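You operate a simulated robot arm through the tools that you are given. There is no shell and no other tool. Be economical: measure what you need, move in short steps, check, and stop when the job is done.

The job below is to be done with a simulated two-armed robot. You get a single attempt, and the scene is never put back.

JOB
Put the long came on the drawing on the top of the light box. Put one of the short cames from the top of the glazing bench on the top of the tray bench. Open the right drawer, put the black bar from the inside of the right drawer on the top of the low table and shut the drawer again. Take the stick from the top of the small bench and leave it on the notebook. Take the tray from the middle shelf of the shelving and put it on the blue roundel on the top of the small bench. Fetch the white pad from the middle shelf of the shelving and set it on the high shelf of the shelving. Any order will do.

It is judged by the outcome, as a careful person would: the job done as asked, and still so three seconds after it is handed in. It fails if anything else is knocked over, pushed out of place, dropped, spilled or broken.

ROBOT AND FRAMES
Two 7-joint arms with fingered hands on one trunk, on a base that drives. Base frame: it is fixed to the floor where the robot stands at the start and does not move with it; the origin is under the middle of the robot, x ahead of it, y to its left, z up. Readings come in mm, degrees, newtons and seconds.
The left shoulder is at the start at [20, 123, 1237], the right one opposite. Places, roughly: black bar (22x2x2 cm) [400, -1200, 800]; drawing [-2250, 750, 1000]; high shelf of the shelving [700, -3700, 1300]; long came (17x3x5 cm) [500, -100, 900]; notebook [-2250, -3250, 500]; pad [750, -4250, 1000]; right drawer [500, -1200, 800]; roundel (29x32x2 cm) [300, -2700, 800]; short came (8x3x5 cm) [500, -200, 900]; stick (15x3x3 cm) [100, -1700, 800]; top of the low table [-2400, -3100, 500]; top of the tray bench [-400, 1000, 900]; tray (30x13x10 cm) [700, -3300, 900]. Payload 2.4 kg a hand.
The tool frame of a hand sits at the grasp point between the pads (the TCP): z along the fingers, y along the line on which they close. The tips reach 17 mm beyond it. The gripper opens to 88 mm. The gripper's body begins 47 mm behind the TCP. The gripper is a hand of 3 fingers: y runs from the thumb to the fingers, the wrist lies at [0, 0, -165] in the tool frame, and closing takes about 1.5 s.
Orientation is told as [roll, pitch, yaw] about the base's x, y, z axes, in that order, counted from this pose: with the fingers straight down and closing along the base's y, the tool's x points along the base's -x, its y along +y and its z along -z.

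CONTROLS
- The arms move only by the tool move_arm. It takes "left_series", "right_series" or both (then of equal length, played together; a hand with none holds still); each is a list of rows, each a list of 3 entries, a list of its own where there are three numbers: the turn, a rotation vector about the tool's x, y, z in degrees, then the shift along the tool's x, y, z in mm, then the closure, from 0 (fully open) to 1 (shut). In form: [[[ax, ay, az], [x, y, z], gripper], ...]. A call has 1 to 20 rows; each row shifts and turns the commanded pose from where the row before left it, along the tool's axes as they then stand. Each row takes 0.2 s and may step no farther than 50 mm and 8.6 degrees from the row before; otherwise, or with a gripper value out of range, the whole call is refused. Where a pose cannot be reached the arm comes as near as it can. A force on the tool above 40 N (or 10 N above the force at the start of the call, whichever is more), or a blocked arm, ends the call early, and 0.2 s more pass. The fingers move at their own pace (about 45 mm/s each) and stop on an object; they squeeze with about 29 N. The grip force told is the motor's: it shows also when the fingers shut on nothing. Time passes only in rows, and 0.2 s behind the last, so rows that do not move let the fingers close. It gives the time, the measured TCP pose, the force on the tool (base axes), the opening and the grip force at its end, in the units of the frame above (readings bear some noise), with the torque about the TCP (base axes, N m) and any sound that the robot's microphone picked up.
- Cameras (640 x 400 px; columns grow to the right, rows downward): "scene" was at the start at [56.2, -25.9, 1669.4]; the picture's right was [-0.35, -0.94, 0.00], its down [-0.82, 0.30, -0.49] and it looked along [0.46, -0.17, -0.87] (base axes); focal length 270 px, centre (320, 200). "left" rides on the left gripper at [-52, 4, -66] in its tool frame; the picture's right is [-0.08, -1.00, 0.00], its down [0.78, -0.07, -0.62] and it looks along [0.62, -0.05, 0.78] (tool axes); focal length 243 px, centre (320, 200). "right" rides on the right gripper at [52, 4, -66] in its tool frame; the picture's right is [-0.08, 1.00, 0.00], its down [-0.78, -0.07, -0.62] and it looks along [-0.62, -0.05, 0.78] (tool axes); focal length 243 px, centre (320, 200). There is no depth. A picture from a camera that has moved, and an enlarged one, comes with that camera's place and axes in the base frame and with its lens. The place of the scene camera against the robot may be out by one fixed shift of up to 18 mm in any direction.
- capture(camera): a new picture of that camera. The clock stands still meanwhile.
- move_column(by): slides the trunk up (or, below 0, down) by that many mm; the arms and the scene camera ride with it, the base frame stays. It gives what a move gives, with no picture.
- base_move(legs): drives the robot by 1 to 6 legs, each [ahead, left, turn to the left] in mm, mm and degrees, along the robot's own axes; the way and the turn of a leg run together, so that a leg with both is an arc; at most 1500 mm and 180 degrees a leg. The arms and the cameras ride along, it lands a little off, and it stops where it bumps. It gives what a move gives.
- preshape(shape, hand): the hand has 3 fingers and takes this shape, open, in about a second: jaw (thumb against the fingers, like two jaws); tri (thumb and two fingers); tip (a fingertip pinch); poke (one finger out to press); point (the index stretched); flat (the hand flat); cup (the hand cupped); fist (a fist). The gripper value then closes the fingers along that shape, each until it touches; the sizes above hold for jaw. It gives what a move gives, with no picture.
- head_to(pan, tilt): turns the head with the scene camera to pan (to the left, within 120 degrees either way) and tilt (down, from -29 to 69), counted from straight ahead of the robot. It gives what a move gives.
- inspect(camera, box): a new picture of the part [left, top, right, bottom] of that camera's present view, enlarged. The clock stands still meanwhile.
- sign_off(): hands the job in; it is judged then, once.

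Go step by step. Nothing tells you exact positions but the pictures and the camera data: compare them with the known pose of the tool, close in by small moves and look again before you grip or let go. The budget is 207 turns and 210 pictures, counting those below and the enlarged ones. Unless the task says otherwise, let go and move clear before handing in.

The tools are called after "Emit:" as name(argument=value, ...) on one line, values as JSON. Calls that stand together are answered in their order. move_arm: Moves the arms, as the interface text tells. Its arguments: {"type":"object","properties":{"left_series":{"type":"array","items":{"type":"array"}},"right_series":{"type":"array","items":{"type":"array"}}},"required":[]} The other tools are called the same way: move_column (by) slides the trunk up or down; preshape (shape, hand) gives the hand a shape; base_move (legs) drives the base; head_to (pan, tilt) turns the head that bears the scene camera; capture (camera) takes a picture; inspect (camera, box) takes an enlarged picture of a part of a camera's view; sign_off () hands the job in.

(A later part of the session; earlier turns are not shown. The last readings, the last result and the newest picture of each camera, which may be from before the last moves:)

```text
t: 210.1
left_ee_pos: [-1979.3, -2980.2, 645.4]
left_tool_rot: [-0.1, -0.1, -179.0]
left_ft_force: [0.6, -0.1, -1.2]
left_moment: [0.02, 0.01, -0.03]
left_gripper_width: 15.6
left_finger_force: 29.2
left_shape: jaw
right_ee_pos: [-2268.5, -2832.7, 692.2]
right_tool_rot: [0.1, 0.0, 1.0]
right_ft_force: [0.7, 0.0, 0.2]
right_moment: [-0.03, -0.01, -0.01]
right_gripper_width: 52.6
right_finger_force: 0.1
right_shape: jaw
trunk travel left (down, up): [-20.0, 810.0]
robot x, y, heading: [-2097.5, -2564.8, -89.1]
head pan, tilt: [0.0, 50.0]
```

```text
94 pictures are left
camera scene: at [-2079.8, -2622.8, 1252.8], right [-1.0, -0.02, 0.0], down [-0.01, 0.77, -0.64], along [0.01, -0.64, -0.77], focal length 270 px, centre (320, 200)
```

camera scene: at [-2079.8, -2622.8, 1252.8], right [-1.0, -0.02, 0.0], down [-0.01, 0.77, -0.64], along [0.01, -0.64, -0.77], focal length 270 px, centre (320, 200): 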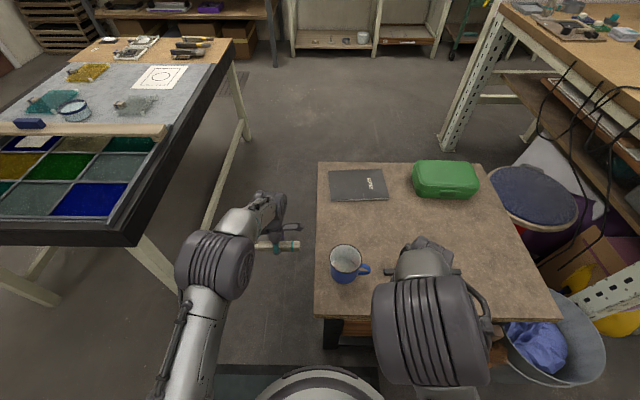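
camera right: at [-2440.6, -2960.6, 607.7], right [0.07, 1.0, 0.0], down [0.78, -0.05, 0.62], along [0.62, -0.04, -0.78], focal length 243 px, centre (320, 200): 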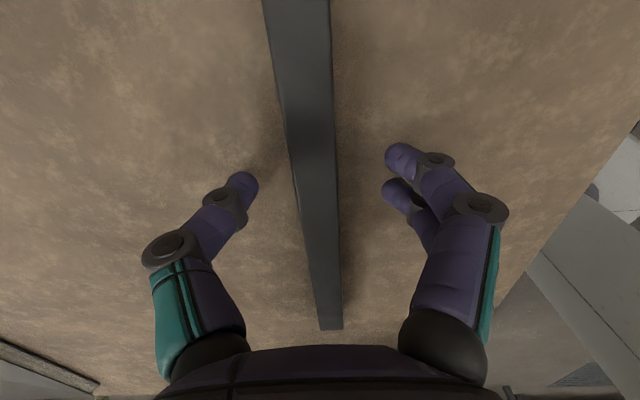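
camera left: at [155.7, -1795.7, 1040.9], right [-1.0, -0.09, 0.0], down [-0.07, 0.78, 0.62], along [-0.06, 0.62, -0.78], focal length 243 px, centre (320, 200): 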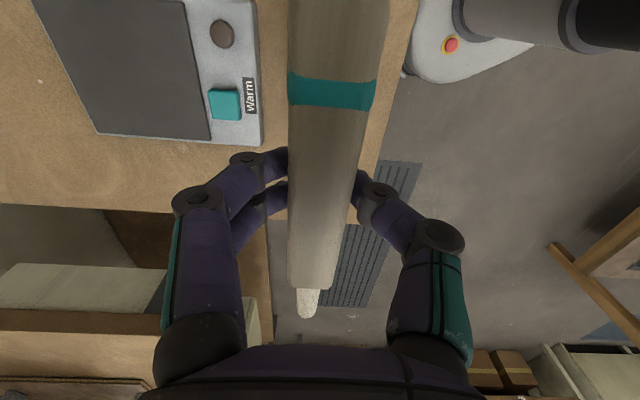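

Good. I raise the trunk and drive round the black-rimmed table to the south side of the low table.

Emit:
move_column(by=400)

Emit:
base_move(legs=[[-200, 0, -1], [0, 1500, 0], [1000, 0, 0], [1000, 0, 0], [0, -1500, 0]])

Emit:
head_to(pan=-110, tilt=35)

Emit:
capture(camera="scene")

```text
t: 214.0
left_ee_pos: [-1980.6, -2980.6, 1045.3]
left_tool_rot: [-0.1, 0.0, -178.9]
left_ft_force: [0.5, -1.0, 0.5]
left_moment: [-0.02, -0.04, 0.03]
left_gripper_width: 15.3
left_finger_force: 29.1
left_shape: jaw
right_ee_pos: [-2268.3, -2832.5, 1093.0]
right_tool_rot: [0.1, -0.1, 1.0]
right_ft_force: [0.4, -0.5, 0.0]
right_moment: [0.01, 0.02, -0.01]
right_gripper_width: 52.5
right_finger_force: 0.1
right_shape: jaw
trunk travel left (down, up): [-420.0, 410.0]
robot x, y, heading: [-2094.1, -2563.5, -89.1]
head pan, tilt: [0.0, 50.0]
```

```text
t: 232.9
left_ee_pos: [-538.0, -4786.1, 1043.5]
left_tool_rot: [-0.2, 0.0, 179.5]
left_ft_force: [0.5, -0.4, -0.9]
left_moment: [0.03, -0.01, -0.04]
left_gripper_width: 15.4
left_finger_force: 28.9
left_shape: jaw
right_ee_pos: [-822.3, -4631.4, 1092.5]
right_tool_rot: [0.1, -0.2, -0.8]
right_ft_force: [-0.8, 1.2, 1.2]
right_moment: [-0.01, 0.02, 0.03]
right_gripper_width: 52.6
right_finger_force: 0.1
right_shape: jaw
trunk travel left (down, up): [-420.0, 410.0]
robot x, y, heading: [-642.9, -4368.7, -90.8]
head pan, tilt: [0.0, 50.0]
stopped in leg 5: the robot was blocked; the commanded pose is now the measured one
```

```text
t: 234.8
left_ee_pos: [-537.5, -4786.3, 1044.0]
left_tool_rot: [-0.1, 0.1, 179.4]
left_ft_force: [-0.3, 0.4, -1.0]
left_moment: [0.01, -0.01, 0.01]
left_gripper_width: 15.6
left_finger_force: 29.0
left_shape: jaw
right_ee_pos: [-822.8, -4632.2, 1092.2]
right_tool_rot: [0.2, -0.1, -0.6]
right_ft_force: [0.3, 0.1, -0.3]
right_moment: [-0.02, 0.02, -0.02]
right_gripper_width: 52.5
right_finger_force: 0.1
right_shape: jaw
trunk travel left (down, up): [-420.0, 410.0]
robot x, y, heading: [-640.5, -4363.7, -90.8]
head pan, tilt: [-110.0, 35.0]
```

```text
93 pictures are left
camera scene: at [-709.2, -4318.1, 1674.5], right [0.35, 0.94, 0.0], down [0.54, -0.2, -0.82], along [-0.77, 0.29, -0.57], focal length 270 px, centre (320, 200)
```

scene: 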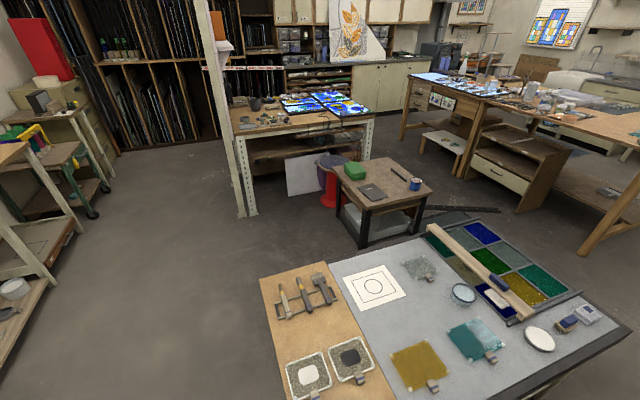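

The base stopped at the black-rimmed table's end, which reaches farther south than I took it to. I step back east, go farther south and then west.

Emit:
base_move(legs=[[0, 80, 0.8], [290, 0, 0], [0, -1500, 0]])

Emit:
capture(camera="scene")

```text
t: 244.4
left_ee_pos: [-1938.7, -5074.0, 1045.4]
left_tool_rot: [0.0, 0.0, -179.7]
left_ft_force: [-0.2, -0.4, -1.4]
left_moment: [0.0, -0.06, -0.01]
left_gripper_width: 15.7
left_finger_force: 28.9
left_shape: jaw
right_ee_pos: [-2225.8, -4924.5, 1092.7]
right_tool_rot: [0.2, -0.1, 0.1]
right_ft_force: [0.4, 0.0, -0.3]
right_moment: [0.01, 0.04, -0.01]
right_gripper_width: 52.4
right_finger_force: 0.1
right_shape: jaw
trunk travel left (down, up): [-420.0, 410.0]
robot x, y, heading: [-2046.3, -4653.3, -89.6]
head pan, tilt: [-110.0, 35.0]
```

```text
92 pictures are left
camera scene: at [-2116.8, -4610.2, 1674.5], right [0.34, 0.94, 0.0], down [0.54, -0.2, -0.82], along [-0.77, 0.28, -0.57], focal length 270 px, centre (320, 200)
```

scene: 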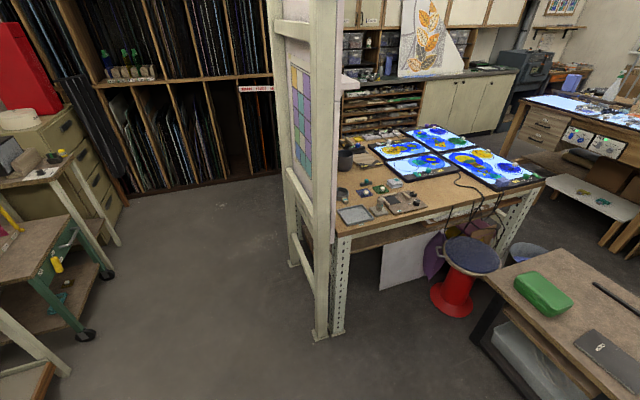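

The way is clear. I turn to face north and approach the low table.

Emit:
base_move(legs=[[0, 0, 179.6], [800, 55, 0]])

Emit:
head_to(pan=0, tilt=50)

Emit:
capture(camera="scene")

Emit:
capture(camera="left")

```text
t: 256.1
left_ee_pos: [-2238.7, -3438.9, 1045.8]
left_tool_rot: [-0.2, 0.0, 1.3]
left_ft_force: [0.3, 0.5, -1.3]
left_moment: [-0.03, -0.02, -0.01]
left_gripper_width: 15.0
left_finger_force: 29.3
left_shape: jaw
right_ee_pos: [-1949.5, -3584.9, 1092.3]
right_tool_rot: [0.2, -0.1, -178.8]
right_ft_force: [0.1, -0.7, -0.5]
right_moment: [-0.01, 0.03, -0.01]
right_gripper_width: 52.4
right_finger_force: 0.1
right_shape: jaw
trunk travel left (down, up): [-420.0, 410.0]
robot x, y, heading: [-2121.9, -3854.9, 91.1]
head pan, tilt: [-110.0, 35.0]
```

```text
t: 258.0
left_ee_pos: [-2238.8, -3441.2, 1045.9]
left_tool_rot: [-0.1, 0.0, 1.3]
left_ft_force: [-0.3, 0.0, -0.4]
left_moment: [0.0, -0.01, 0.05]
left_gripper_width: 15.1
left_finger_force: 29.0
left_shape: jaw
right_ee_pos: [-1948.9, -3584.9, 1092.6]
right_tool_rot: [0.0, -0.2, -178.8]
right_ft_force: [-0.7, -0.7, 0.1]
right_moment: [0.01, 0.01, -0.01]
right_gripper_width: 52.3
right_finger_force: 0.0
right_shape: jaw
trunk travel left (down, up): [-420.0, 410.0]
robot x, y, heading: [-2123.7, -3860.0, 91.2]
head pan, tilt: [0.0, 50.0]
```

```text
91 pictures are left
camera scene: at [-2108.9, -3802.1, 1652.8], right [1.0, 0.02, 0.0], down [0.02, -0.77, -0.64], along [-0.01, 0.64, -0.77], focal length 270 px, centre (320, 200)
```

scene: 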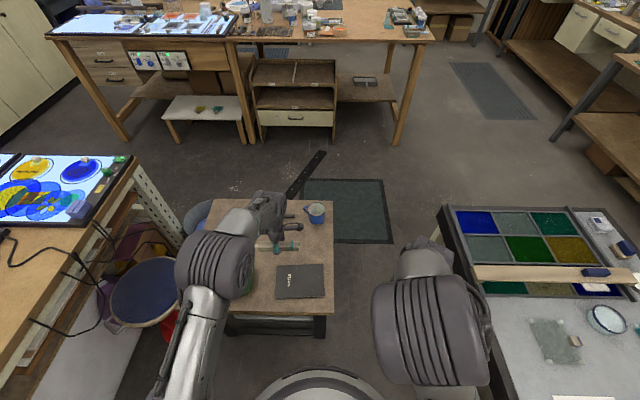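

```text
90 pictures are left
camera left: at [-2186.9, -3434.6, 1110.6], right [0.11, -0.99, 0.0], down [-0.78, -0.08, 0.62], along [-0.62, -0.07, -0.78], focal length 243 px, centre (320, 200)
```

left: 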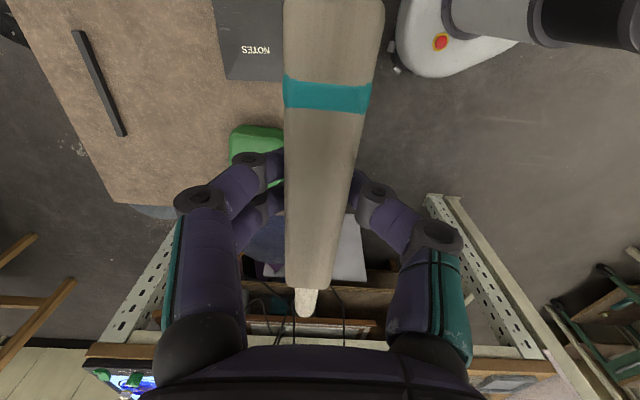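

The notebook is centred near (-2225,-3320), with its long side along x, like the stick. I drive the last bit and lower the trunk.

Emit:
base_move(legs=[[118, -25, -1.2]])

Emit:
move_column(by=-400)

Emit:
capture(camera="left")

Emit:
capture(camera="scene")

```text
t: 259.2
left_ee_pos: [-2206.1, -3317.7, 1043.6]
left_tool_rot: [-0.3, 0.0, 0.2]
left_ft_force: [0.7, 0.2, -1.3]
left_moment: [0.03, -0.03, 0.01]
left_gripper_width: 15.1
left_finger_force: 28.8
left_shape: jaw
right_ee_pos: [-1920.9, -3467.9, 1091.0]
right_tool_rot: [0.2, -0.1, -179.9]
right_ft_force: [0.2, 0.6, 0.0]
right_moment: [0.0, 0.0, 0.02]
right_gripper_width: 52.6
right_finger_force: 0.0
right_shape: jaw
trunk travel left (down, up): [-420.0, 410.0]
robot x, y, heading: [-2098.0, -3735.0, 89.9]
head pan, tilt: [0.0, 50.0]
```

```text
t: 263.1
left_ee_pos: [-2208.5, -3319.0, 645.1]
left_tool_rot: [-0.1, 0.0, 0.3]
left_ft_force: [0.5, -0.1, -0.8]
left_moment: [0.04, -0.03, -0.03]
left_gripper_width: 15.1
left_finger_force: 28.6
left_shape: jaw
right_ee_pos: [-1921.5, -3468.9, 692.7]
right_tool_rot: [0.0, -0.1, -179.9]
right_ft_force: [-0.4, 0.1, 0.9]
right_moment: [0.01, -0.05, -0.03]
right_gripper_width: 52.7
right_finger_force: 0.0
right_shape: jaw
trunk travel left (down, up): [-20.0, 810.0]
robot x, y, heading: [-2098.1, -3739.7, 90.4]
head pan, tilt: [0.0, 50.0]
```

```text
89 pictures are left
camera left: at [-2155.3, -3314.3, 710.7], right [0.09, -1.0, 0.0], down [-0.78, -0.07, 0.62], along [-0.62, -0.06, -0.78], focal length 243 px, centre (320, 200)
```

left: 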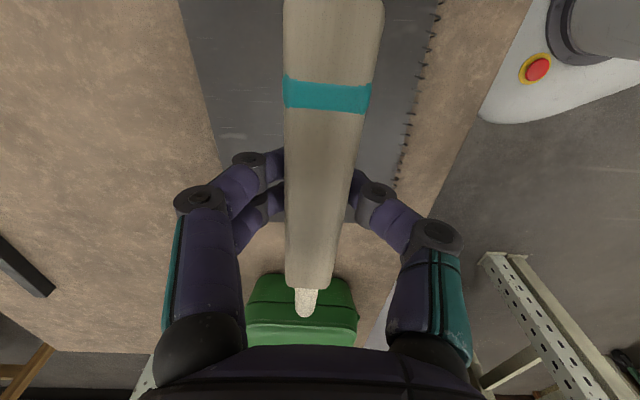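

```text
88 pictures are left
camera scene: at [-2084.5, -3683.0, 1252.8], right [1.0, 0.0, 0.0], down [0.0, -0.77, -0.64], along [0.0, 0.64, -0.77], focal length 270 px, centre (320, 200)
```

scene: 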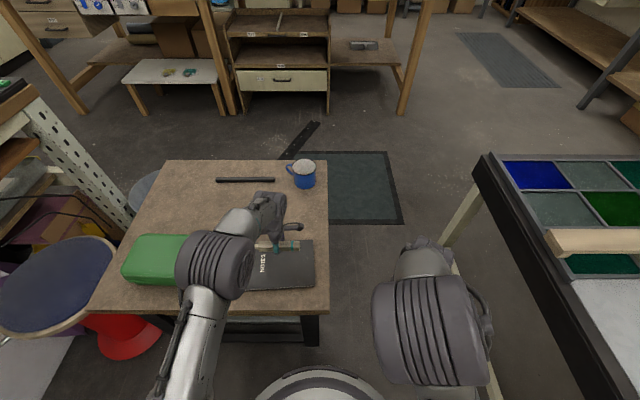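

Emit:
inspect(camera="left", box=[180, 120, 420, 270])

Emit:
inspect(camera="scene", box=[160, 200, 340, 320])

```text
2.67 times, centred on (300, 195) of left
camera zoom: at [-2155.3, -3314.3, 710.7], right [0.09, -1.0, 0.0], down [-0.78, -0.07, 0.62], along [-0.62, -0.06, -0.78], focal length 647 px, centre (373, 213)
```

zoom: 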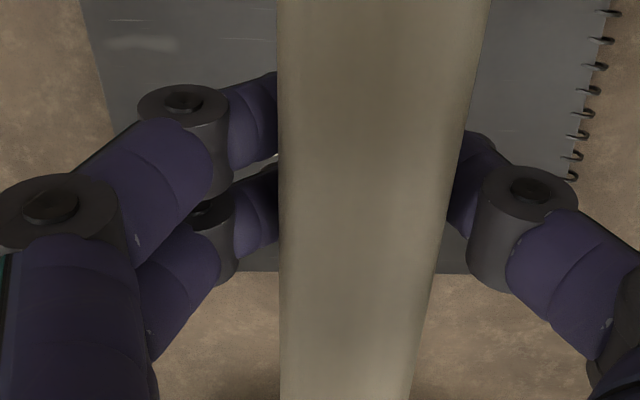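

```text
3.33 times, centred on (250, 260) of scene
camera zoom: at [-2084.5, -3683.0, 1252.8], right [1.0, 0.0, 0.0], down [0.0, -0.77, -0.64], along [0.0, 0.64, -0.77], focal length 899 px, centre (553, 0)
```

zoom: 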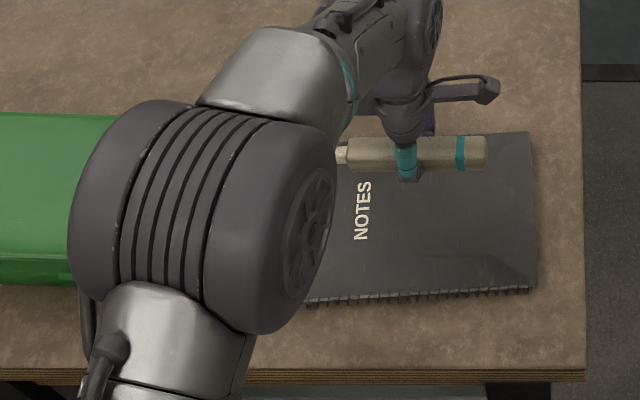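

The notebook spans x -2337 to -2120 and y -3396 to -3240, and the stick will lie well inside. I lower it.

Emit:
move_arm(left_series=[[[0, 0, 0], [0, 0, 30], 1], [[0, 0, 0], [0, 0, 30], 1], [[0, 0, 0], [0, 0, 22], 1], [[0, 0, 0], [0, 0, 5], 1], [[0, 0, 0], [0, 0, 0], 1]])

Emit:
move_arm(left_series=[[[0, 0, 0], [0, 0, 2], 1], [[0, 0, 0], [0, 0, 2], 1], [[0, 0, 0], [0, 0, 0], 1]])

Emit:
capture(camera="left")

Emit:
inspect(camera="scene", box=[230, 220, 330, 300])

```text
t: 264.3
left_ee_pos: [-2206.0, -3317.4, 556.9]
left_tool_rot: [0.0, 0.1, 0.3]
left_ft_force: [0.7, -0.3, -0.6]
left_moment: [-0.03, 0.01, 0.0]
left_gripper_width: 15.1
left_finger_force: 28.8
left_shape: jaw
right_ee_pos: [-1920.3, -3469.2, 691.5]
right_tool_rot: [0.1, -0.1, -179.9]
right_ft_force: [0.4, 0.3, 0.0]
right_moment: [-0.03, -0.01, 0.02]
right_gripper_width: 52.5
right_finger_force: 0.1
right_shape: jaw
trunk travel left (down, up): [-20.0, 810.0]
robot x, y, heading: [-2096.2, -3736.0, 89.9]
head pan, tilt: [0.0, 50.0]
```

```text
t: 265.1
left_ee_pos: [-2206.5, -3317.0, 553.5]
left_tool_rot: [-0.1, 0.0, 0.2]
left_ft_force: [0.8, -0.3, -1.0]
left_moment: [0.01, 0.0, 0.01]
left_gripper_width: 15.1
left_finger_force: 28.7
left_shape: jaw
right_ee_pos: [-1921.9, -3469.1, 691.9]
right_tool_rot: [0.1, -0.1, -180.0]
right_ft_force: [-0.2, -0.1, 0.3]
right_moment: [0.03, -0.02, -0.01]
right_gripper_width: 52.5
right_finger_force: 0.0
right_shape: jaw
trunk travel left (down, up): [-20.0, 810.0]
robot x, y, heading: [-2102.2, -3735.5, 90.4]
head pan, tilt: [0.0, 50.0]
```

```text
85 pictures are left
camera left: at [-2155.2, -3314.0, 619.4], right [0.09, -1.0, 0.0], down [-0.78, -0.07, 0.62], along [-0.62, -0.06, -0.78], focal length 243 px, centre (320, 200)
```

left: 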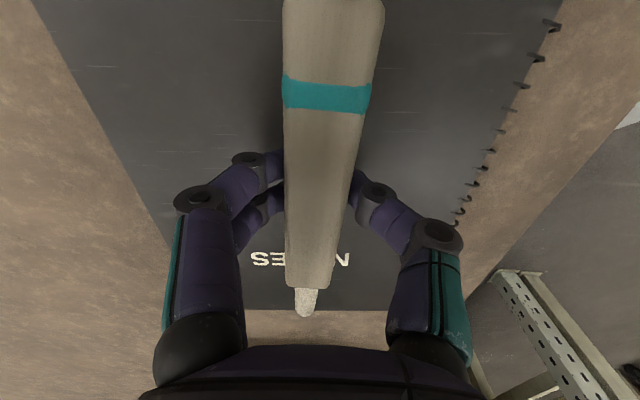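

```text
5.00 times, centred on (280, 260) of scene
camera zoom: at [-2084.5, -3682.9, 1252.8], right [1.0, 0.0, 0.0], down [0.0, -0.77, -0.64], along [0.0, 0.64, -0.77], focal length 1348 px, centre (520, -100)
```

zoom: 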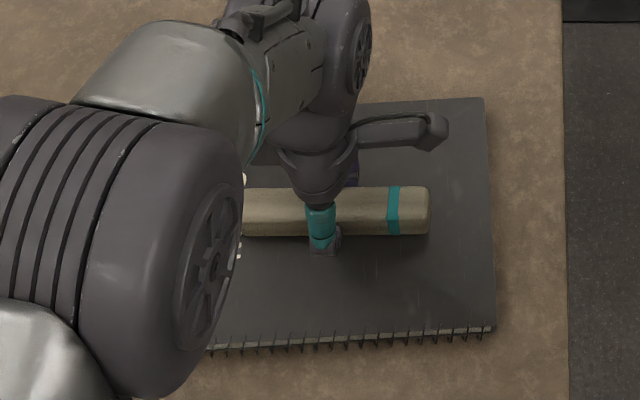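

Emit:
move_arm(left_series=[[[0, 0, 0], [0, 0, 2], 1], [[0, 0, 0], [0, 0, 2], 1], [[0, 0, 0], [0, 0, 0], 1]])

Emit:
move_arm(left_series=[[[0, 0, 0], [0, 0, 2], 1], [[0, 0, 0], [0, 0, 0], 1]])

Emit:
move_arm(left_series=[[[0, 0, 0], [0, 0, 1.5], 1], [[0, 0, 0], [0, 0, 0], 1]])

```text
t: 265.9
left_ee_pos: [-2207.7, -3318.1, 550.4]
left_tool_rot: [-0.1, 0.0, 0.2]
left_ft_force: [0.4, 0.0, 9.3]
left_moment: [0.1, 0.04, 0.0]
left_gripper_width: 15.5
left_finger_force: 29.0
left_shape: jaw
right_ee_pos: [-1920.7, -3470.0, 692.7]
right_tool_rot: [0.0, -0.1, -179.9]
right_ft_force: [-0.1, -0.4, 0.5]
right_moment: [0.02, -0.01, 0.03]
right_gripper_width: 52.8
right_finger_force: 0.1
right_shape: jaw
trunk travel left (down, up): [-20.0, 810.0]
robot x, y, heading: [-2096.3, -3740.6, 90.3]
head pan, tilt: [0.0, 50.0]
```

```text
t: 266.5
left_ee_pos: [-2207.3, -3318.3, 549.6]
left_tool_rot: [0.2, -0.1, 0.2]
left_ft_force: [1.6, 1.4, 25.9]
left_moment: [0.17, -0.01, -0.06]
left_gripper_width: 16.2
left_finger_force: 29.2
left_shape: jaw
right_ee_pos: [-1919.9, -3471.1, 692.5]
right_tool_rot: [-0.1, -0.1, -179.9]
right_ft_force: [-0.3, 0.4, 0.9]
right_moment: [-0.02, -0.01, 0.0]
right_gripper_width: 52.6
right_finger_force: 0.2
right_shape: jaw
trunk travel left (down, up): [-20.0, 810.0]
robot x, y, heading: [-2099.1, -3735.4, 90.3]
head pan, tilt: [0.0, 50.0]
```

```text
t: 266.9
left_ee_pos: [-2207.9, -3317.9, 549.2]
left_tool_rot: [0.2, 0.0, 0.4]
left_ft_force: [0.6, -4.5, 19.5]
left_moment: [-0.05, -0.03, -0.01]
left_gripper_width: 18.3
left_finger_force: 29.1
left_shape: jaw
right_ee_pos: [-1920.4, -3470.7, 692.8]
right_tool_rot: [0.0, -0.1, -180.0]
right_ft_force: [0.7, -0.8, 0.1]
right_moment: [0.03, 0.0, 0.03]
right_gripper_width: 52.5
right_finger_force: 0.0
right_shape: jaw
trunk travel left (down, up): [-20.0, 810.0]
robot x, y, heading: [-2098.0, -3737.5, 90.3]
head pan, tilt: [0.0, 50.0]
stopped in row 2 (left hand): the force on the tool passed its limit at 41 N (the readings are from after the stop); the commanded pose is now the measured one
```

Firm contact now; I pressed a bit too far. I ease up 2.5 mm and open slowly.

Emit:
move_arm(left_series=[[[0, 0, 0], [0, 0, -2.5], 1], [[0, 0, 0], [0, 0, 0], 1]])

Emit:
capture(camera="left")

```text
t: 267.5
left_ee_pos: [-2207.9, -3317.5, 550.3]
left_tool_rot: [0.1, 0.0, 0.1]
left_ft_force: [0.3, -0.6, 3.9]
left_moment: [0.05, 0.02, -0.03]
left_gripper_width: 17.8
left_finger_force: 28.8
left_shape: jaw
right_ee_pos: [-1921.6, -3468.6, 693.3]
right_tool_rot: [0.2, -0.1, -180.0]
right_ft_force: [-0.8, 0.4, -0.3]
right_moment: [-0.02, -0.03, -0.05]
right_gripper_width: 52.6
right_finger_force: 0.1
right_shape: jaw
trunk travel left (down, up): [-20.0, 810.0]
robot x, y, heading: [-2102.6, -3735.7, 90.3]
head pan, tilt: [0.0, 50.0]
```

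```text
83 pictures are left
camera left: at [-2155.4, -3314.2, 616.1], right [0.09, -1.0, 0.0], down [-0.78, -0.07, 0.62], along [-0.62, -0.05, -0.78], focal length 243 px, centre (320, 200)
```

left: 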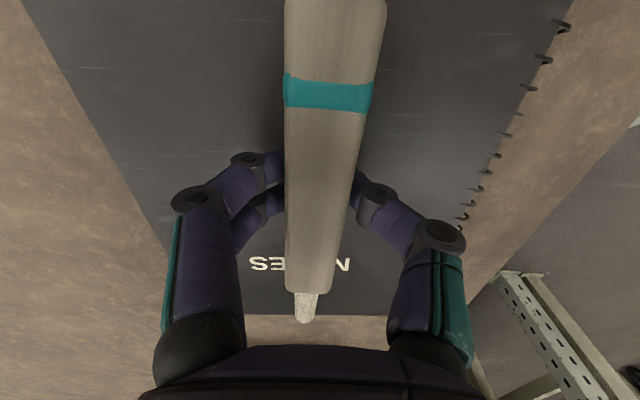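

Emit:
move_arm(left_series=[[[0, 0, 0], [0, 0, 0], 0.8], [[0, 0, 0], [0, 0, 0], 0.72], [[0, 0, 0], [0, 0, 0], 0.64], [[0, 0, 0], [0, 0, 0], 0.55], [[0, 0, 0], [0, 0, 0], 0.45], [[0, 0, 0], [0, 0, 0], 0.4], [[0, 0, 0], [0, 0, 0], 0.4]])

Emit:
capture(camera="left")

```text
t: 269.1
left_ee_pos: [-2207.1, -3318.2, 550.8]
left_tool_rot: [0.0, 0.0, 0.2]
left_ft_force: [0.2, -1.6, 3.0]
left_moment: [0.05, 0.03, -0.01]
left_gripper_width: 50.4
left_finger_force: 0.2
left_shape: jaw
right_ee_pos: [-1921.2, -3469.4, 693.2]
right_tool_rot: [0.1, 0.0, -179.9]
right_ft_force: [0.1, -0.5, -0.4]
right_moment: [-0.01, 0.0, -0.03]
right_gripper_width: 52.4
right_finger_force: 0.1
right_shape: jaw
trunk travel left (down, up): [-20.0, 810.0]
robot x, y, heading: [-2100.7, -3735.8, 90.1]
head pan, tilt: [0.0, 50.0]
```

```text
82 pictures are left
camera left: at [-2155.4, -3314.2, 616.4], right [0.09, -1.0, 0.0], down [-0.78, -0.07, 0.62], along [-0.62, -0.05, -0.78], focal length 243 px, centre (320, 200)
```

left: 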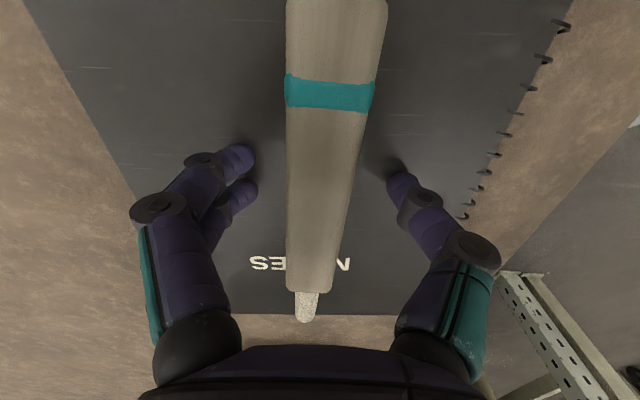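

Emit:
move_arm(left_series=[[[0, 0, 0], [0, 0, -5], 0.38], [[0, 0, 0], [0, 0, -10], 0.38], [[0, 0, 0], [0, 0, -25], 0.38], [[0, 0, 0], [0, 0, -40], 0.38], [[0, 0, 0], [0, 0, -40], 0.38], [[0, 0, 0], [0, 0, 0], 0.38]])

Emit:
capture(camera="left")

Emit:
inspect(camera="scene", box=[90, 140, 350, 320])

```text
t: 270.5
left_ee_pos: [-2207.4, -3319.2, 672.1]
left_tool_rot: [0.1, -0.2, 0.2]
left_ft_force: [-0.8, -1.2, 0.8]
left_moment: [0.0, 0.01, 0.0]
left_gripper_width: 54.3
left_finger_force: 0.1
left_shape: jaw
right_ee_pos: [-1921.1, -3468.7, 692.0]
right_tool_rot: [0.2, -0.1, -179.8]
right_ft_force: [-0.2, -0.6, 0.0]
right_moment: [-0.02, 0.01, 0.02]
right_gripper_width: 52.6
right_finger_force: 0.0
right_shape: jaw
trunk travel left (down, up): [-20.0, 810.0]
robot x, y, heading: [-2099.1, -3736.3, 90.2]
head pan, tilt: [0.0, 50.0]
```

```text
81 pictures are left
camera left: at [-2155.7, -3314.8, 737.8], right [0.09, -1.0, 0.0], down [-0.78, -0.07, 0.62], along [-0.62, -0.05, -0.78], focal length 243 px, centre (320, 200)
```

left: 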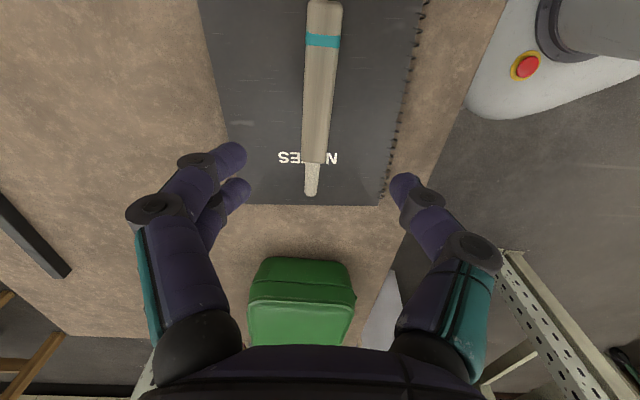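

```text
2.22 times, centred on (220, 230) of scene
camera zoom: at [-2084.5, -3683.0, 1252.8], right [1.0, 0.0, 0.0], down [0.0, -0.77, -0.64], along [0.0, 0.64, -0.77], focal length 599 px, centre (542, 133)
```

zoom: 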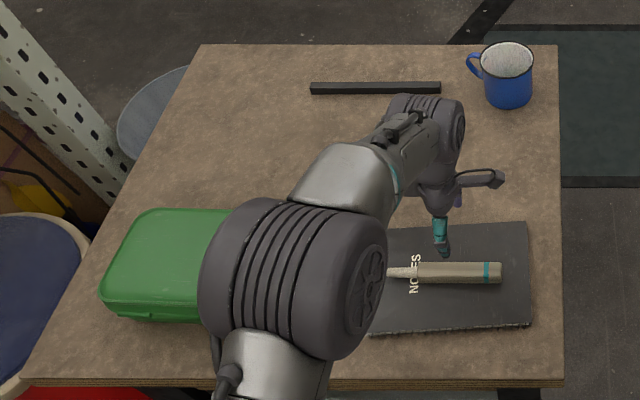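

The stick lies on the notebook. Next is the shelving: I raise the trunk, drive back round and face it.

Emit:
move_arm(left_series=[[[0, 0, 0], [0, -40, -20], 0.3], [[0, 0, 0], [0, -40, 0], 0.3], [[0, 0, 0], [0, -40, 0], 0.3], [[0, 0, 0], [0, 0, 0], 0.3]])

Emit:
move_column(by=400)

Emit:
base_move(legs=[[-925, 0, 0], [0, -1500, 0], [0, 0, -90]])

Emit:
head_to(pan=15, tilt=20)

Emit:
capture(camera="scene")

```text
t: 271.5
left_ee_pos: [-2207.2, -3437.6, 690.9]
left_tool_rot: [0.0, -0.1, 0.2]
left_ft_force: [0.0, -0.3, -0.9]
left_moment: [-0.02, 0.02, 0.0]
left_gripper_width: 61.5
left_finger_force: 0.1
left_shape: jaw
right_ee_pos: [-1920.5, -3468.8, 692.5]
right_tool_rot: [0.2, -0.1, -179.9]
right_ft_force: [-0.1, -1.1, -0.2]
right_moment: [0.01, -0.02, 0.01]
right_gripper_width: 52.6
right_finger_force: 0.1
right_shape: jaw
trunk travel left (down, up): [-20.0, 810.0]
robot x, y, heading: [-2099.2, -3733.4, 90.2]
head pan, tilt: [0.0, 50.0]
```

```text
t: 275.4
left_ee_pos: [-2207.5, -3436.1, 1091.3]
left_tool_rot: [0.0, 0.0, 0.3]
left_ft_force: [0.3, -0.8, 0.2]
left_moment: [0.03, 0.0, 0.0]
left_gripper_width: 61.3
left_finger_force: 0.0
left_shape: jaw
right_ee_pos: [-1921.9, -3468.7, 1091.5]
right_tool_rot: [0.1, 0.0, -179.9]
right_ft_force: [-0.2, -0.8, 0.1]
right_moment: [-0.01, -0.01, -0.03]
right_gripper_width: 52.5
right_finger_force: 0.0
right_shape: jaw
trunk travel left (down, up): [-420.0, 410.0]
robot x, y, heading: [-2093.6, -3736.4, 90.2]
head pan, tilt: [0.0, 50.0]
```

```text
t: 291.0
left_ee_pos: [-293.7, -4534.0, 1091.6]
left_tool_rot: [0.1, 0.1, -89.6]
left_ft_force: [-0.3, 0.4, -0.4]
left_moment: [0.02, 0.02, -0.03]
left_gripper_width: 61.6
left_finger_force: 0.1
left_shape: jaw
right_ee_pos: [-324.0, -4821.7, 1091.9]
right_tool_rot: [0.2, -0.1, 90.3]
right_ft_force: [-0.6, 0.5, -0.3]
right_moment: [-0.01, 0.01, 0.0]
right_gripper_width: 52.3
right_finger_force: 0.0
right_shape: jaw
trunk travel left (down, up): [-420.0, 410.0]
robot x, y, heading: [-592.9, -4645.0, 0.3]
head pan, tilt: [0.0, 50.0]
```

```text
t: 292.0
left_ee_pos: [-292.5, -4533.6, 1090.8]
left_tool_rot: [0.1, 0.0, -89.6]
left_ft_force: [0.2, 0.3, 0.1]
left_moment: [-0.03, -0.02, -0.01]
left_gripper_width: 61.1
left_finger_force: 0.2
left_shape: jaw
right_ee_pos: [-324.3, -4820.7, 1091.4]
right_tool_rot: [0.0, -0.1, 90.3]
right_ft_force: [0.6, 0.2, 0.3]
right_moment: [0.0, 0.0, 0.01]
right_gripper_width: 52.6
right_finger_force: 0.0
right_shape: jaw
trunk travel left (down, up): [-420.0, 410.0]
robot x, y, heading: [-591.8, -4642.7, 0.2]
head pan, tilt: [15.0, 20.0]
```

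```text
79 pictures are left
camera scene: at [-508.9, -4623.3, 1698.3], right [0.26, -0.96, 0.0], down [-0.33, -0.09, -0.94], along [0.91, 0.25, -0.34], focal length 270 px, centre (320, 200)
```

scene: 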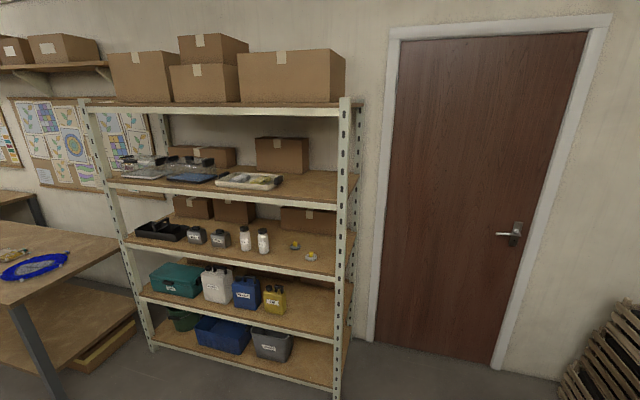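

Emit:
inspect(camera="scene", box=[80, 90, 380, 280])

```text
2.11 times, centred on (230, 185) of scene
camera zoom: at [-508.9, -4623.3, 1698.3], right [0.26, -0.96, 0.0], down [-0.33, -0.09, -0.94], along [0.91, 0.25, -0.34], focal length 568 px, centre (510, 232)
```

zoom: 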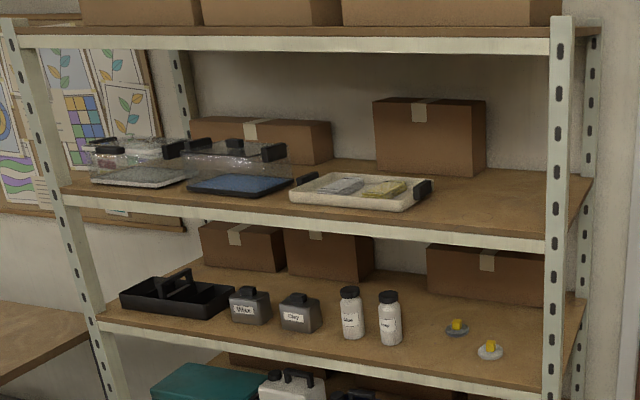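

The middle shelf holds the black tray at left and the white pad with a yellow knob at right; the high shelf has free room at its right front. I move closer.

Emit:
base_move(legs=[[600, 380, 0]])

Emit:
head_to(pan=0, tilt=40)

Emit:
capture(camera="scene")

Emit:
inspect(camera="scene", box=[200, 60, 440, 210])

```text
t: 295.9
left_ee_pos: [316.4, -4152.4, 1090.8]
left_tool_rot: [0.1, -0.1, -89.8]
left_ft_force: [0.4, 0.6, -0.7]
left_moment: [0.02, 0.0, 0.02]
left_gripper_width: 61.4
left_finger_force: 0.1
left_shape: jaw
right_ee_pos: [285.0, -4441.1, 1091.9]
right_tool_rot: [0.1, -0.1, 90.2]
right_ft_force: [0.4, 0.1, -0.5]
right_moment: [-0.02, 0.0, 0.01]
right_gripper_width: 52.7
right_finger_force: 0.0
right_shape: jaw
trunk travel left (down, up): [-420.0, 410.0]
robot x, y, heading: [16.2, -4262.3, -0.0]
head pan, tilt: [15.0, 20.0]
```

```text
t: 296.7
left_ee_pos: [316.5, -4152.6, 1091.0]
left_tool_rot: [0.2, 0.0, -89.8]
left_ft_force: [0.3, -0.2, -0.2]
left_moment: [-0.02, -0.03, 0.02]
left_gripper_width: 61.3
left_finger_force: 0.0
left_shape: jaw
right_ee_pos: [283.5, -4439.9, 1092.8]
right_tool_rot: [0.0, 0.0, 90.1]
right_ft_force: [0.4, 0.9, -0.1]
right_moment: [0.0, 0.01, -0.01]
right_gripper_width: 52.4
right_finger_force: 0.1
right_shape: jaw
trunk travel left (down, up): [-420.0, 410.0]
robot x, y, heading: [18.8, -4264.4, 0.3]
head pan, tilt: [0.0, 40.0]
```

```text
77 pictures are left
camera scene: at [95.0, -4265.1, 1667.0], right [0.0, -1.0, 0.0], down [-0.64, 0.0, -0.77], along [0.77, 0.0, -0.64], focal length 270 px, centre (320, 200)
```

scene: 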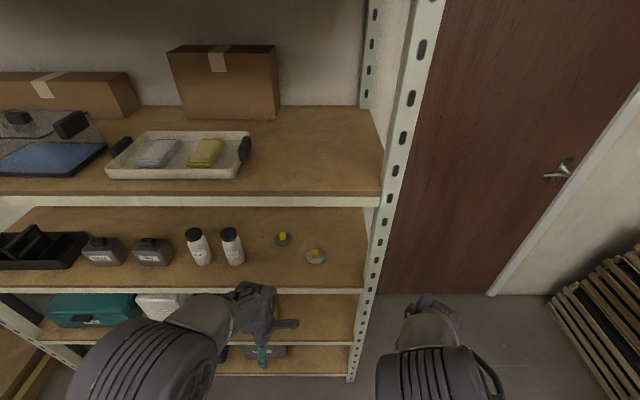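

```text
2.67 times, centred on (320, 135) of scene
camera zoom: at [95.0, -4265.1, 1667.0], right [0.0, -1.0, 0.0], down [-0.64, 0.0, -0.77], along [0.77, 0.0, -0.64], focal length 719 px, centre (320, 373)
```

zoom: 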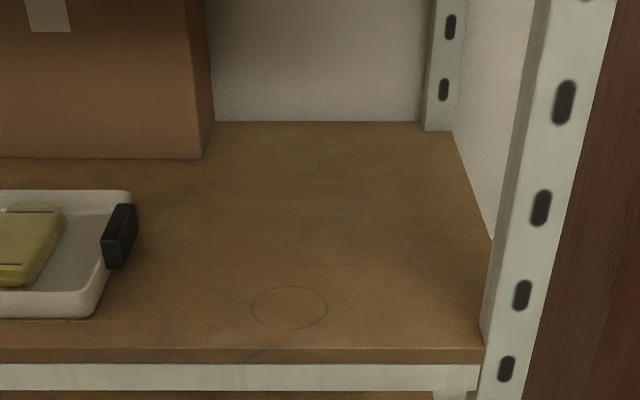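

Emit:
inspect(camera="scene", box=[250, 210, 370, 300])

Emit:
inspect(camera="scene", box=[0, 200, 140, 290])

```text
4.44 times, centred on (310, 255) of scene
camera zoom: at [95.0, -4265.1, 1667.0], right [0.0, -1.0, 0.0], down [-0.64, 0.0, -0.77], along [0.77, 0.0, -0.64], focal length 1199 px, centre (364, -44)
```

zoom: 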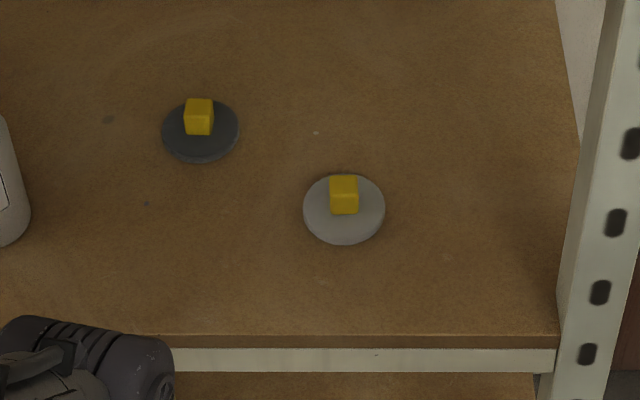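

```text
4.44 times, centred on (70, 245) of scene
camera zoom: at [95.0, -4265.1, 1667.0], right [0.0, -1.0, 0.0], down [-0.64, 0.0, -0.77], along [0.77, 0.0, -0.64], focal length 1199 px, centre (1431, 0)
```

zoom: 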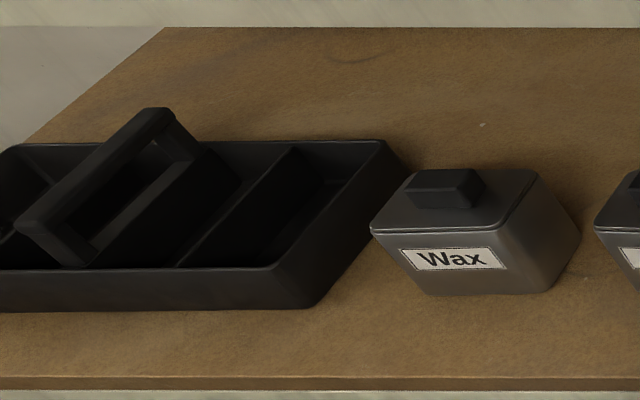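

The white pad is a 65 mm disc with a 22 mm yellow knob, and the tray has an arch handle running front to back. I turn both hands to face forward and lower the trunk a bit for the shelf window.

Emit:
move_arm(right_series=[[[0, 0, 8.2], [0, 0, 0], 0.4], [[0, 0, 8.2], [0, 0, 0], 0.4], [[0, 0, 8.2], [0, 0, 0], 0.4], [[0, 0, 8.2], [0, 0, 0], 0.4], [[0, 0, 8.2], [0, 0, 0], 0.4], [[0, 0, 8.2], [0, 0, 0], 0.4], [[0, 0, 8.2], [0, 0, 0], 0.4], [[0, 0, 8.2], [0, 0, 0], 0.4], [[0, 0, 8.2], [0, 0, 0], 0.4], [[0, 0, 8.2], [0, 0, 0], 0.4], [[0, 0, 8], [0, 0, 0], 0.4], [[0, 0, 0], [0, 0, 0], 0.4]], left_series=[[[0, 0, -8.2], [0, 0, 0], 0.4], [[0, 0, -8.2], [0, 0, 0], 0.4], [[0, 0, -8.2], [0, 0, 0], 0.4], [[0, 0, -8.2], [0, 0, 0], 0.4], [[0, 0, -8.2], [0, 0, 0], 0.4], [[0, 0, -8.2], [0, 0, 0], 0.4], [[0, 0, -8.2], [0, 0, 0], 0.4], [[0, 0, -8.2], [0, 0, 0], 0.4], [[0, 0, -8.2], [0, 0, 0], 0.4], [[0, 0, -8.2], [0, 0, 0], 0.4], [[0, 0, -8], [0, 0, 0], 0.4], [[0, 0, 0], [0, 0, 0], 0.4]])

Emit:
move_column(by=-80)

Emit:
base_move(legs=[[0, 180, 0]])

Emit:
capture(camera="right")

Emit:
capture(camera="scene")

```text
t: 299.3
left_ee_pos: [314.8, -4153.4, 1092.3]
left_tool_rot: [0.0, 0.0, 0.2]
left_ft_force: [1.0, 0.4, -1.0]
left_moment: [0.02, 0.0, 0.0]
left_gripper_width: 52.9
left_finger_force: 0.0
left_shape: jaw
right_ee_pos: [283.9, -4439.4, 1092.9]
right_tool_rot: [0.1, 0.0, 0.0]
right_ft_force: [-0.3, -0.3, -0.3]
right_moment: [0.0, -0.01, 0.03]
right_gripper_width: 52.6
right_finger_force: 0.0
right_shape: jaw
trunk travel left (down, up): [-420.0, 410.0]
robot x, y, heading: [16.8, -4261.2, 0.1]
head pan, tilt: [0.0, 40.0]
```

```text
t: 300.5
left_ee_pos: [315.2, -4152.7, 1011.7]
left_tool_rot: [0.0, -0.1, 0.2]
left_ft_force: [0.0, 0.0, 0.8]
left_moment: [0.01, -0.01, 0.01]
left_gripper_width: 53.3
left_finger_force: 0.1
left_shape: jaw
right_ee_pos: [284.0, -4439.7, 1013.1]
right_tool_rot: [0.0, 0.2, 0.1]
right_ft_force: [0.7, -0.4, -0.4]
right_moment: [0.01, -0.02, 0.01]
right_gripper_width: 52.6
right_finger_force: 0.0
right_shape: jaw
trunk travel left (down, up): [-340.0, 490.0]
robot x, y, heading: [20.0, -4260.3, 0.6]
head pan, tilt: [0.0, 40.0]
```

```text
t: 302.0
left_ee_pos: [314.5, -3968.4, 1011.5]
left_tool_rot: [-0.1, -0.1, 0.4]
left_ft_force: [0.3, 0.8, -0.1]
left_moment: [0.03, 0.02, 0.0]
left_gripper_width: 53.4
left_finger_force: 0.1
left_shape: jaw
right_ee_pos: [283.9, -4256.5, 1013.8]
right_tool_rot: [0.0, 0.1, 0.2]
right_ft_force: [-0.1, 0.5, 0.2]
right_moment: [0.03, -0.04, 0.02]
right_gripper_width: 52.6
right_finger_force: 0.0
right_shape: jaw
trunk travel left (down, up): [-340.0, 490.0]
robot x, y, heading: [12.2, -4079.7, 0.1]
head pan, tilt: [0.0, 40.0]
```

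```text
73 pictures are left
camera right: at [230.4, -4251.7, 1079.3], right [0.08, 1.0, 0.0], down [0.78, -0.06, 0.62], along [0.62, -0.05, -0.79], focal length 243 px, centre (320, 200)
```

right: 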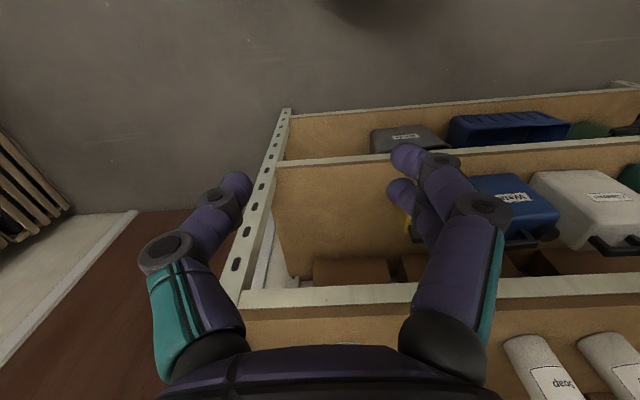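

```text
72 pictures are left
camera scene: at [94.4, -4081.6, 1587.0], right [0.0, -1.0, 0.0], down [-0.64, 0.0, -0.77], along [0.77, 0.0, -0.64], focal length 270 px, centre (320, 200)
```

scene: 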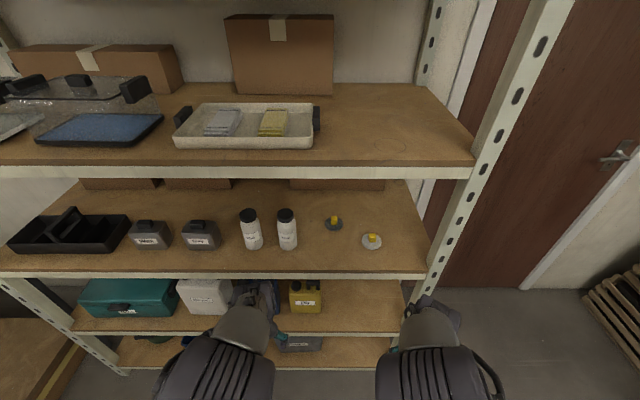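

I estimate the mid shelf at z≈875, the high shelf at z≈1274, the front at x≈597 and the pad at about (712,-4253). I lower the right hand to fit the window, tuck in the left and drive up.

Emit:
move_arm(right_series=[[[0, 0, 0], [0, 0, 32], 0.4], [[0, 0, 0], [0, 0, 32], 0.4], [[0, 0, 0], [0, 0, 0], 0.4]], left_series=[[[0, 0, 0], [45, 0, 0], 0.4], [[0, 0, 0], [45, 0, 0], 0.4], [[0, 0, 0], [0, 0, 0], 0.4]])

Emit:
base_move(legs=[[265, 0, 0]])

Emit:
capture(camera="right")

Emit:
capture(camera="scene")

```text
t: 302.8
left_ee_pos: [225.7, -3968.9, 1011.9]
left_tool_rot: [-0.1, -0.3, 0.3]
left_ft_force: [-0.2, 0.0, -0.2]
left_moment: [-0.03, 0.0, -0.01]
left_gripper_width: 52.9
left_finger_force: 0.0
left_shape: jaw
right_ee_pos: [284.6, -4258.1, 948.9]
right_tool_rot: [0.1, 0.1, 0.3]
right_ft_force: [-0.2, 0.3, 0.0]
right_moment: [0.01, 0.0, -0.01]
right_gripper_width: 52.4
right_finger_force: 0.0
right_shape: jaw
trunk travel left (down, up): [-340.0, 490.0]
robot x, y, heading: [14.2, -4078.8, 0.2]
head pan, tilt: [0.0, 40.0]
```

```text
t: 304.7
left_ee_pos: [495.9, -3967.0, 1010.9]
left_tool_rot: [-0.1, -0.1, 0.5]
left_ft_force: [0.2, 0.6, 0.5]
left_moment: [0.02, -0.03, 0.01]
left_gripper_width: 52.7
left_finger_force: 0.0
left_shape: jaw
right_ee_pos: [554.0, -4255.5, 948.4]
right_tool_rot: [0.1, 0.2, 0.3]
right_ft_force: [0.2, -0.1, -0.1]
right_moment: [-0.03, 0.0, -0.01]
right_gripper_width: 52.7
right_finger_force: 0.0
right_shape: jaw
trunk travel left (down, up): [-340.0, 490.0]
robot x, y, heading: [284.4, -4079.0, 0.4]
head pan, tilt: [0.0, 40.0]
```

```text
71 pictures are left
camera right: at [501.3, -4251.4, 1015.4], right [0.08, 1.0, 0.0], down [0.78, -0.06, 0.62], along [0.62, -0.05, -0.79], focal length 243 px, centre (320, 200)
```

right: 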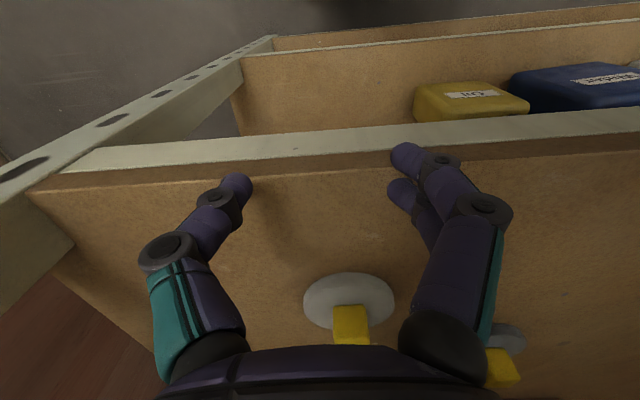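

```text
70 pictures are left
camera scene: at [363.7, -4081.6, 1586.9], right [0.01, -1.0, 0.0], down [-0.64, 0.0, -0.77], along [0.77, 0.0, -0.64], focal length 270 px, centre (320, 200)
```

scene: 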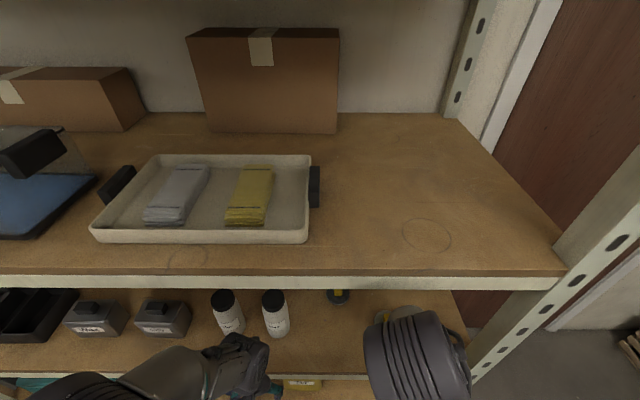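

I advance 50 mm and take another view to triangulate the pad precisely.

Emit:
move_arm(right_series=[[[0, 0, 0], [-25, 0, -5], 0.35], [[0, 0, 0], [-25, 0, -5], 0.35], [[0, 0, 0], [0, 0, 0], 0.35]])

Emit:
capture(camera="right")

```text
t: 305.5
left_ee_pos: [493.6, -3967.5, 1011.2]
left_tool_rot: [0.0, 0.0, 0.4]
left_ft_force: [-0.4, -0.5, 0.5]
left_moment: [0.02, -0.01, -0.03]
left_gripper_width: 53.1
left_finger_force: 0.0
left_shape: jaw
right_ee_pos: [604.0, -4256.1, 957.5]
right_tool_rot: [0.1, 0.0, 0.3]
right_ft_force: [0.4, 0.3, 0.5]
right_moment: [0.03, -0.02, 0.04]
right_gripper_width: 56.9
right_finger_force: 0.0
right_shape: jaw
trunk travel left (down, up): [-340.0, 490.0]
robot x, y, heading: [284.5, -4077.7, 0.3]
head pan, tilt: [0.0, 40.0]
```

```text
69 pictures are left
camera right: at [550.8, -4251.3, 1024.6], right [0.08, 1.0, 0.0], down [0.78, -0.06, 0.62], along [0.62, -0.05, -0.78], focal length 243 px, centre (320, 200)
```

right: 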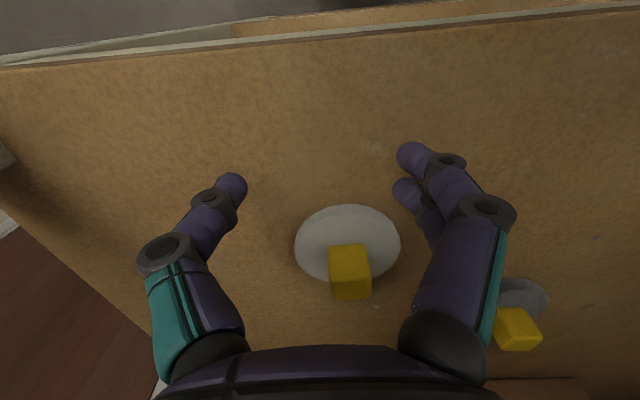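

Triangulated: disc top at z≈919, centre about (670,-4243), and the size agrees. I align sideways first, then move forward above the knob.

Emit:
move_arm(right_series=[[[0, 0, 0], [0, 13, -10], 0.3], [[0, 0, 0], [-25, 0, 0], 0.3], [[0, 0, 0], [-25, 0, 0], 0.3], [[0, 0, 0], [-15, 0, 0], 0.3], [[0, 0, 0], [0, 0, 0], 0.3]])

Emit:
capture(camera="right")

Emit:
capture(camera="scene")

```text
t: 306.7
left_ee_pos: [493.6, -3967.4, 1010.3]
left_tool_rot: [-0.1, -0.1, 0.4]
left_ft_force: [0.1, 0.2, 0.8]
left_moment: [0.01, -0.05, 0.01]
left_gripper_width: 53.0
left_finger_force: 0.1
left_shape: jaw
right_ee_pos: [668.9, -4243.0, 968.0]
right_tool_rot: [0.2, 0.0, 0.2]
right_ft_force: [-0.2, 0.8, 0.6]
right_moment: [0.03, -0.01, -0.02]
right_gripper_width: 61.3
right_finger_force: 0.1
right_shape: jaw
trunk travel left (down, up): [-340.0, 490.0]
robot x, y, heading: [283.3, -4082.1, 0.0]
head pan, tilt: [0.0, 40.0]
```

```text
68 pictures are left
camera right: at [615.5, -4238.3, 1034.9], right [0.08, 1.0, 0.0], down [0.78, -0.06, 0.62], along [0.62, -0.05, -0.79], focal length 243 px, centre (320, 200)
```

right: 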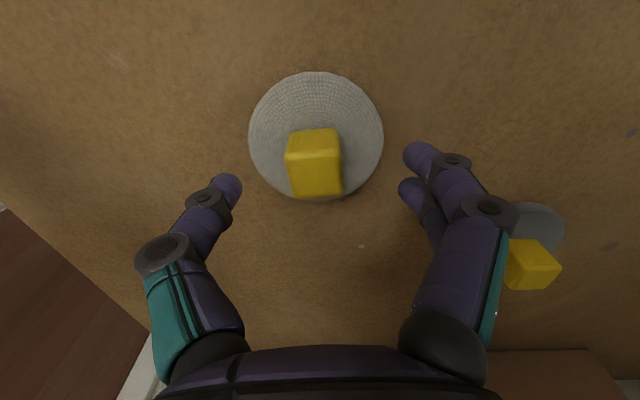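

```text
67 pictures are left
camera scene: at [362.5, -4081.6, 1587.0], right [0.01, -1.0, 0.0], down [-0.64, 0.0, -0.77], along [0.77, 0.0, -0.64], focal length 270 px, centre (320, 200)
```

scene: 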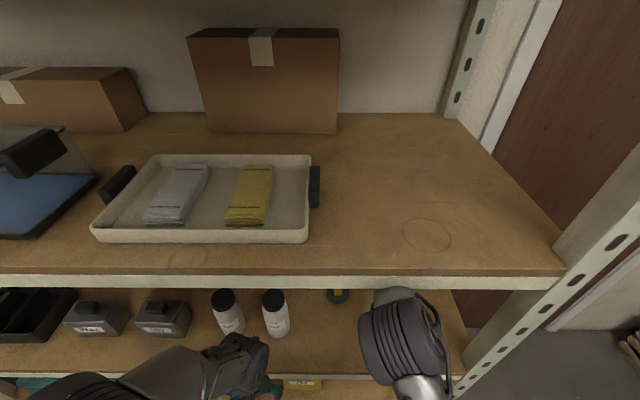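

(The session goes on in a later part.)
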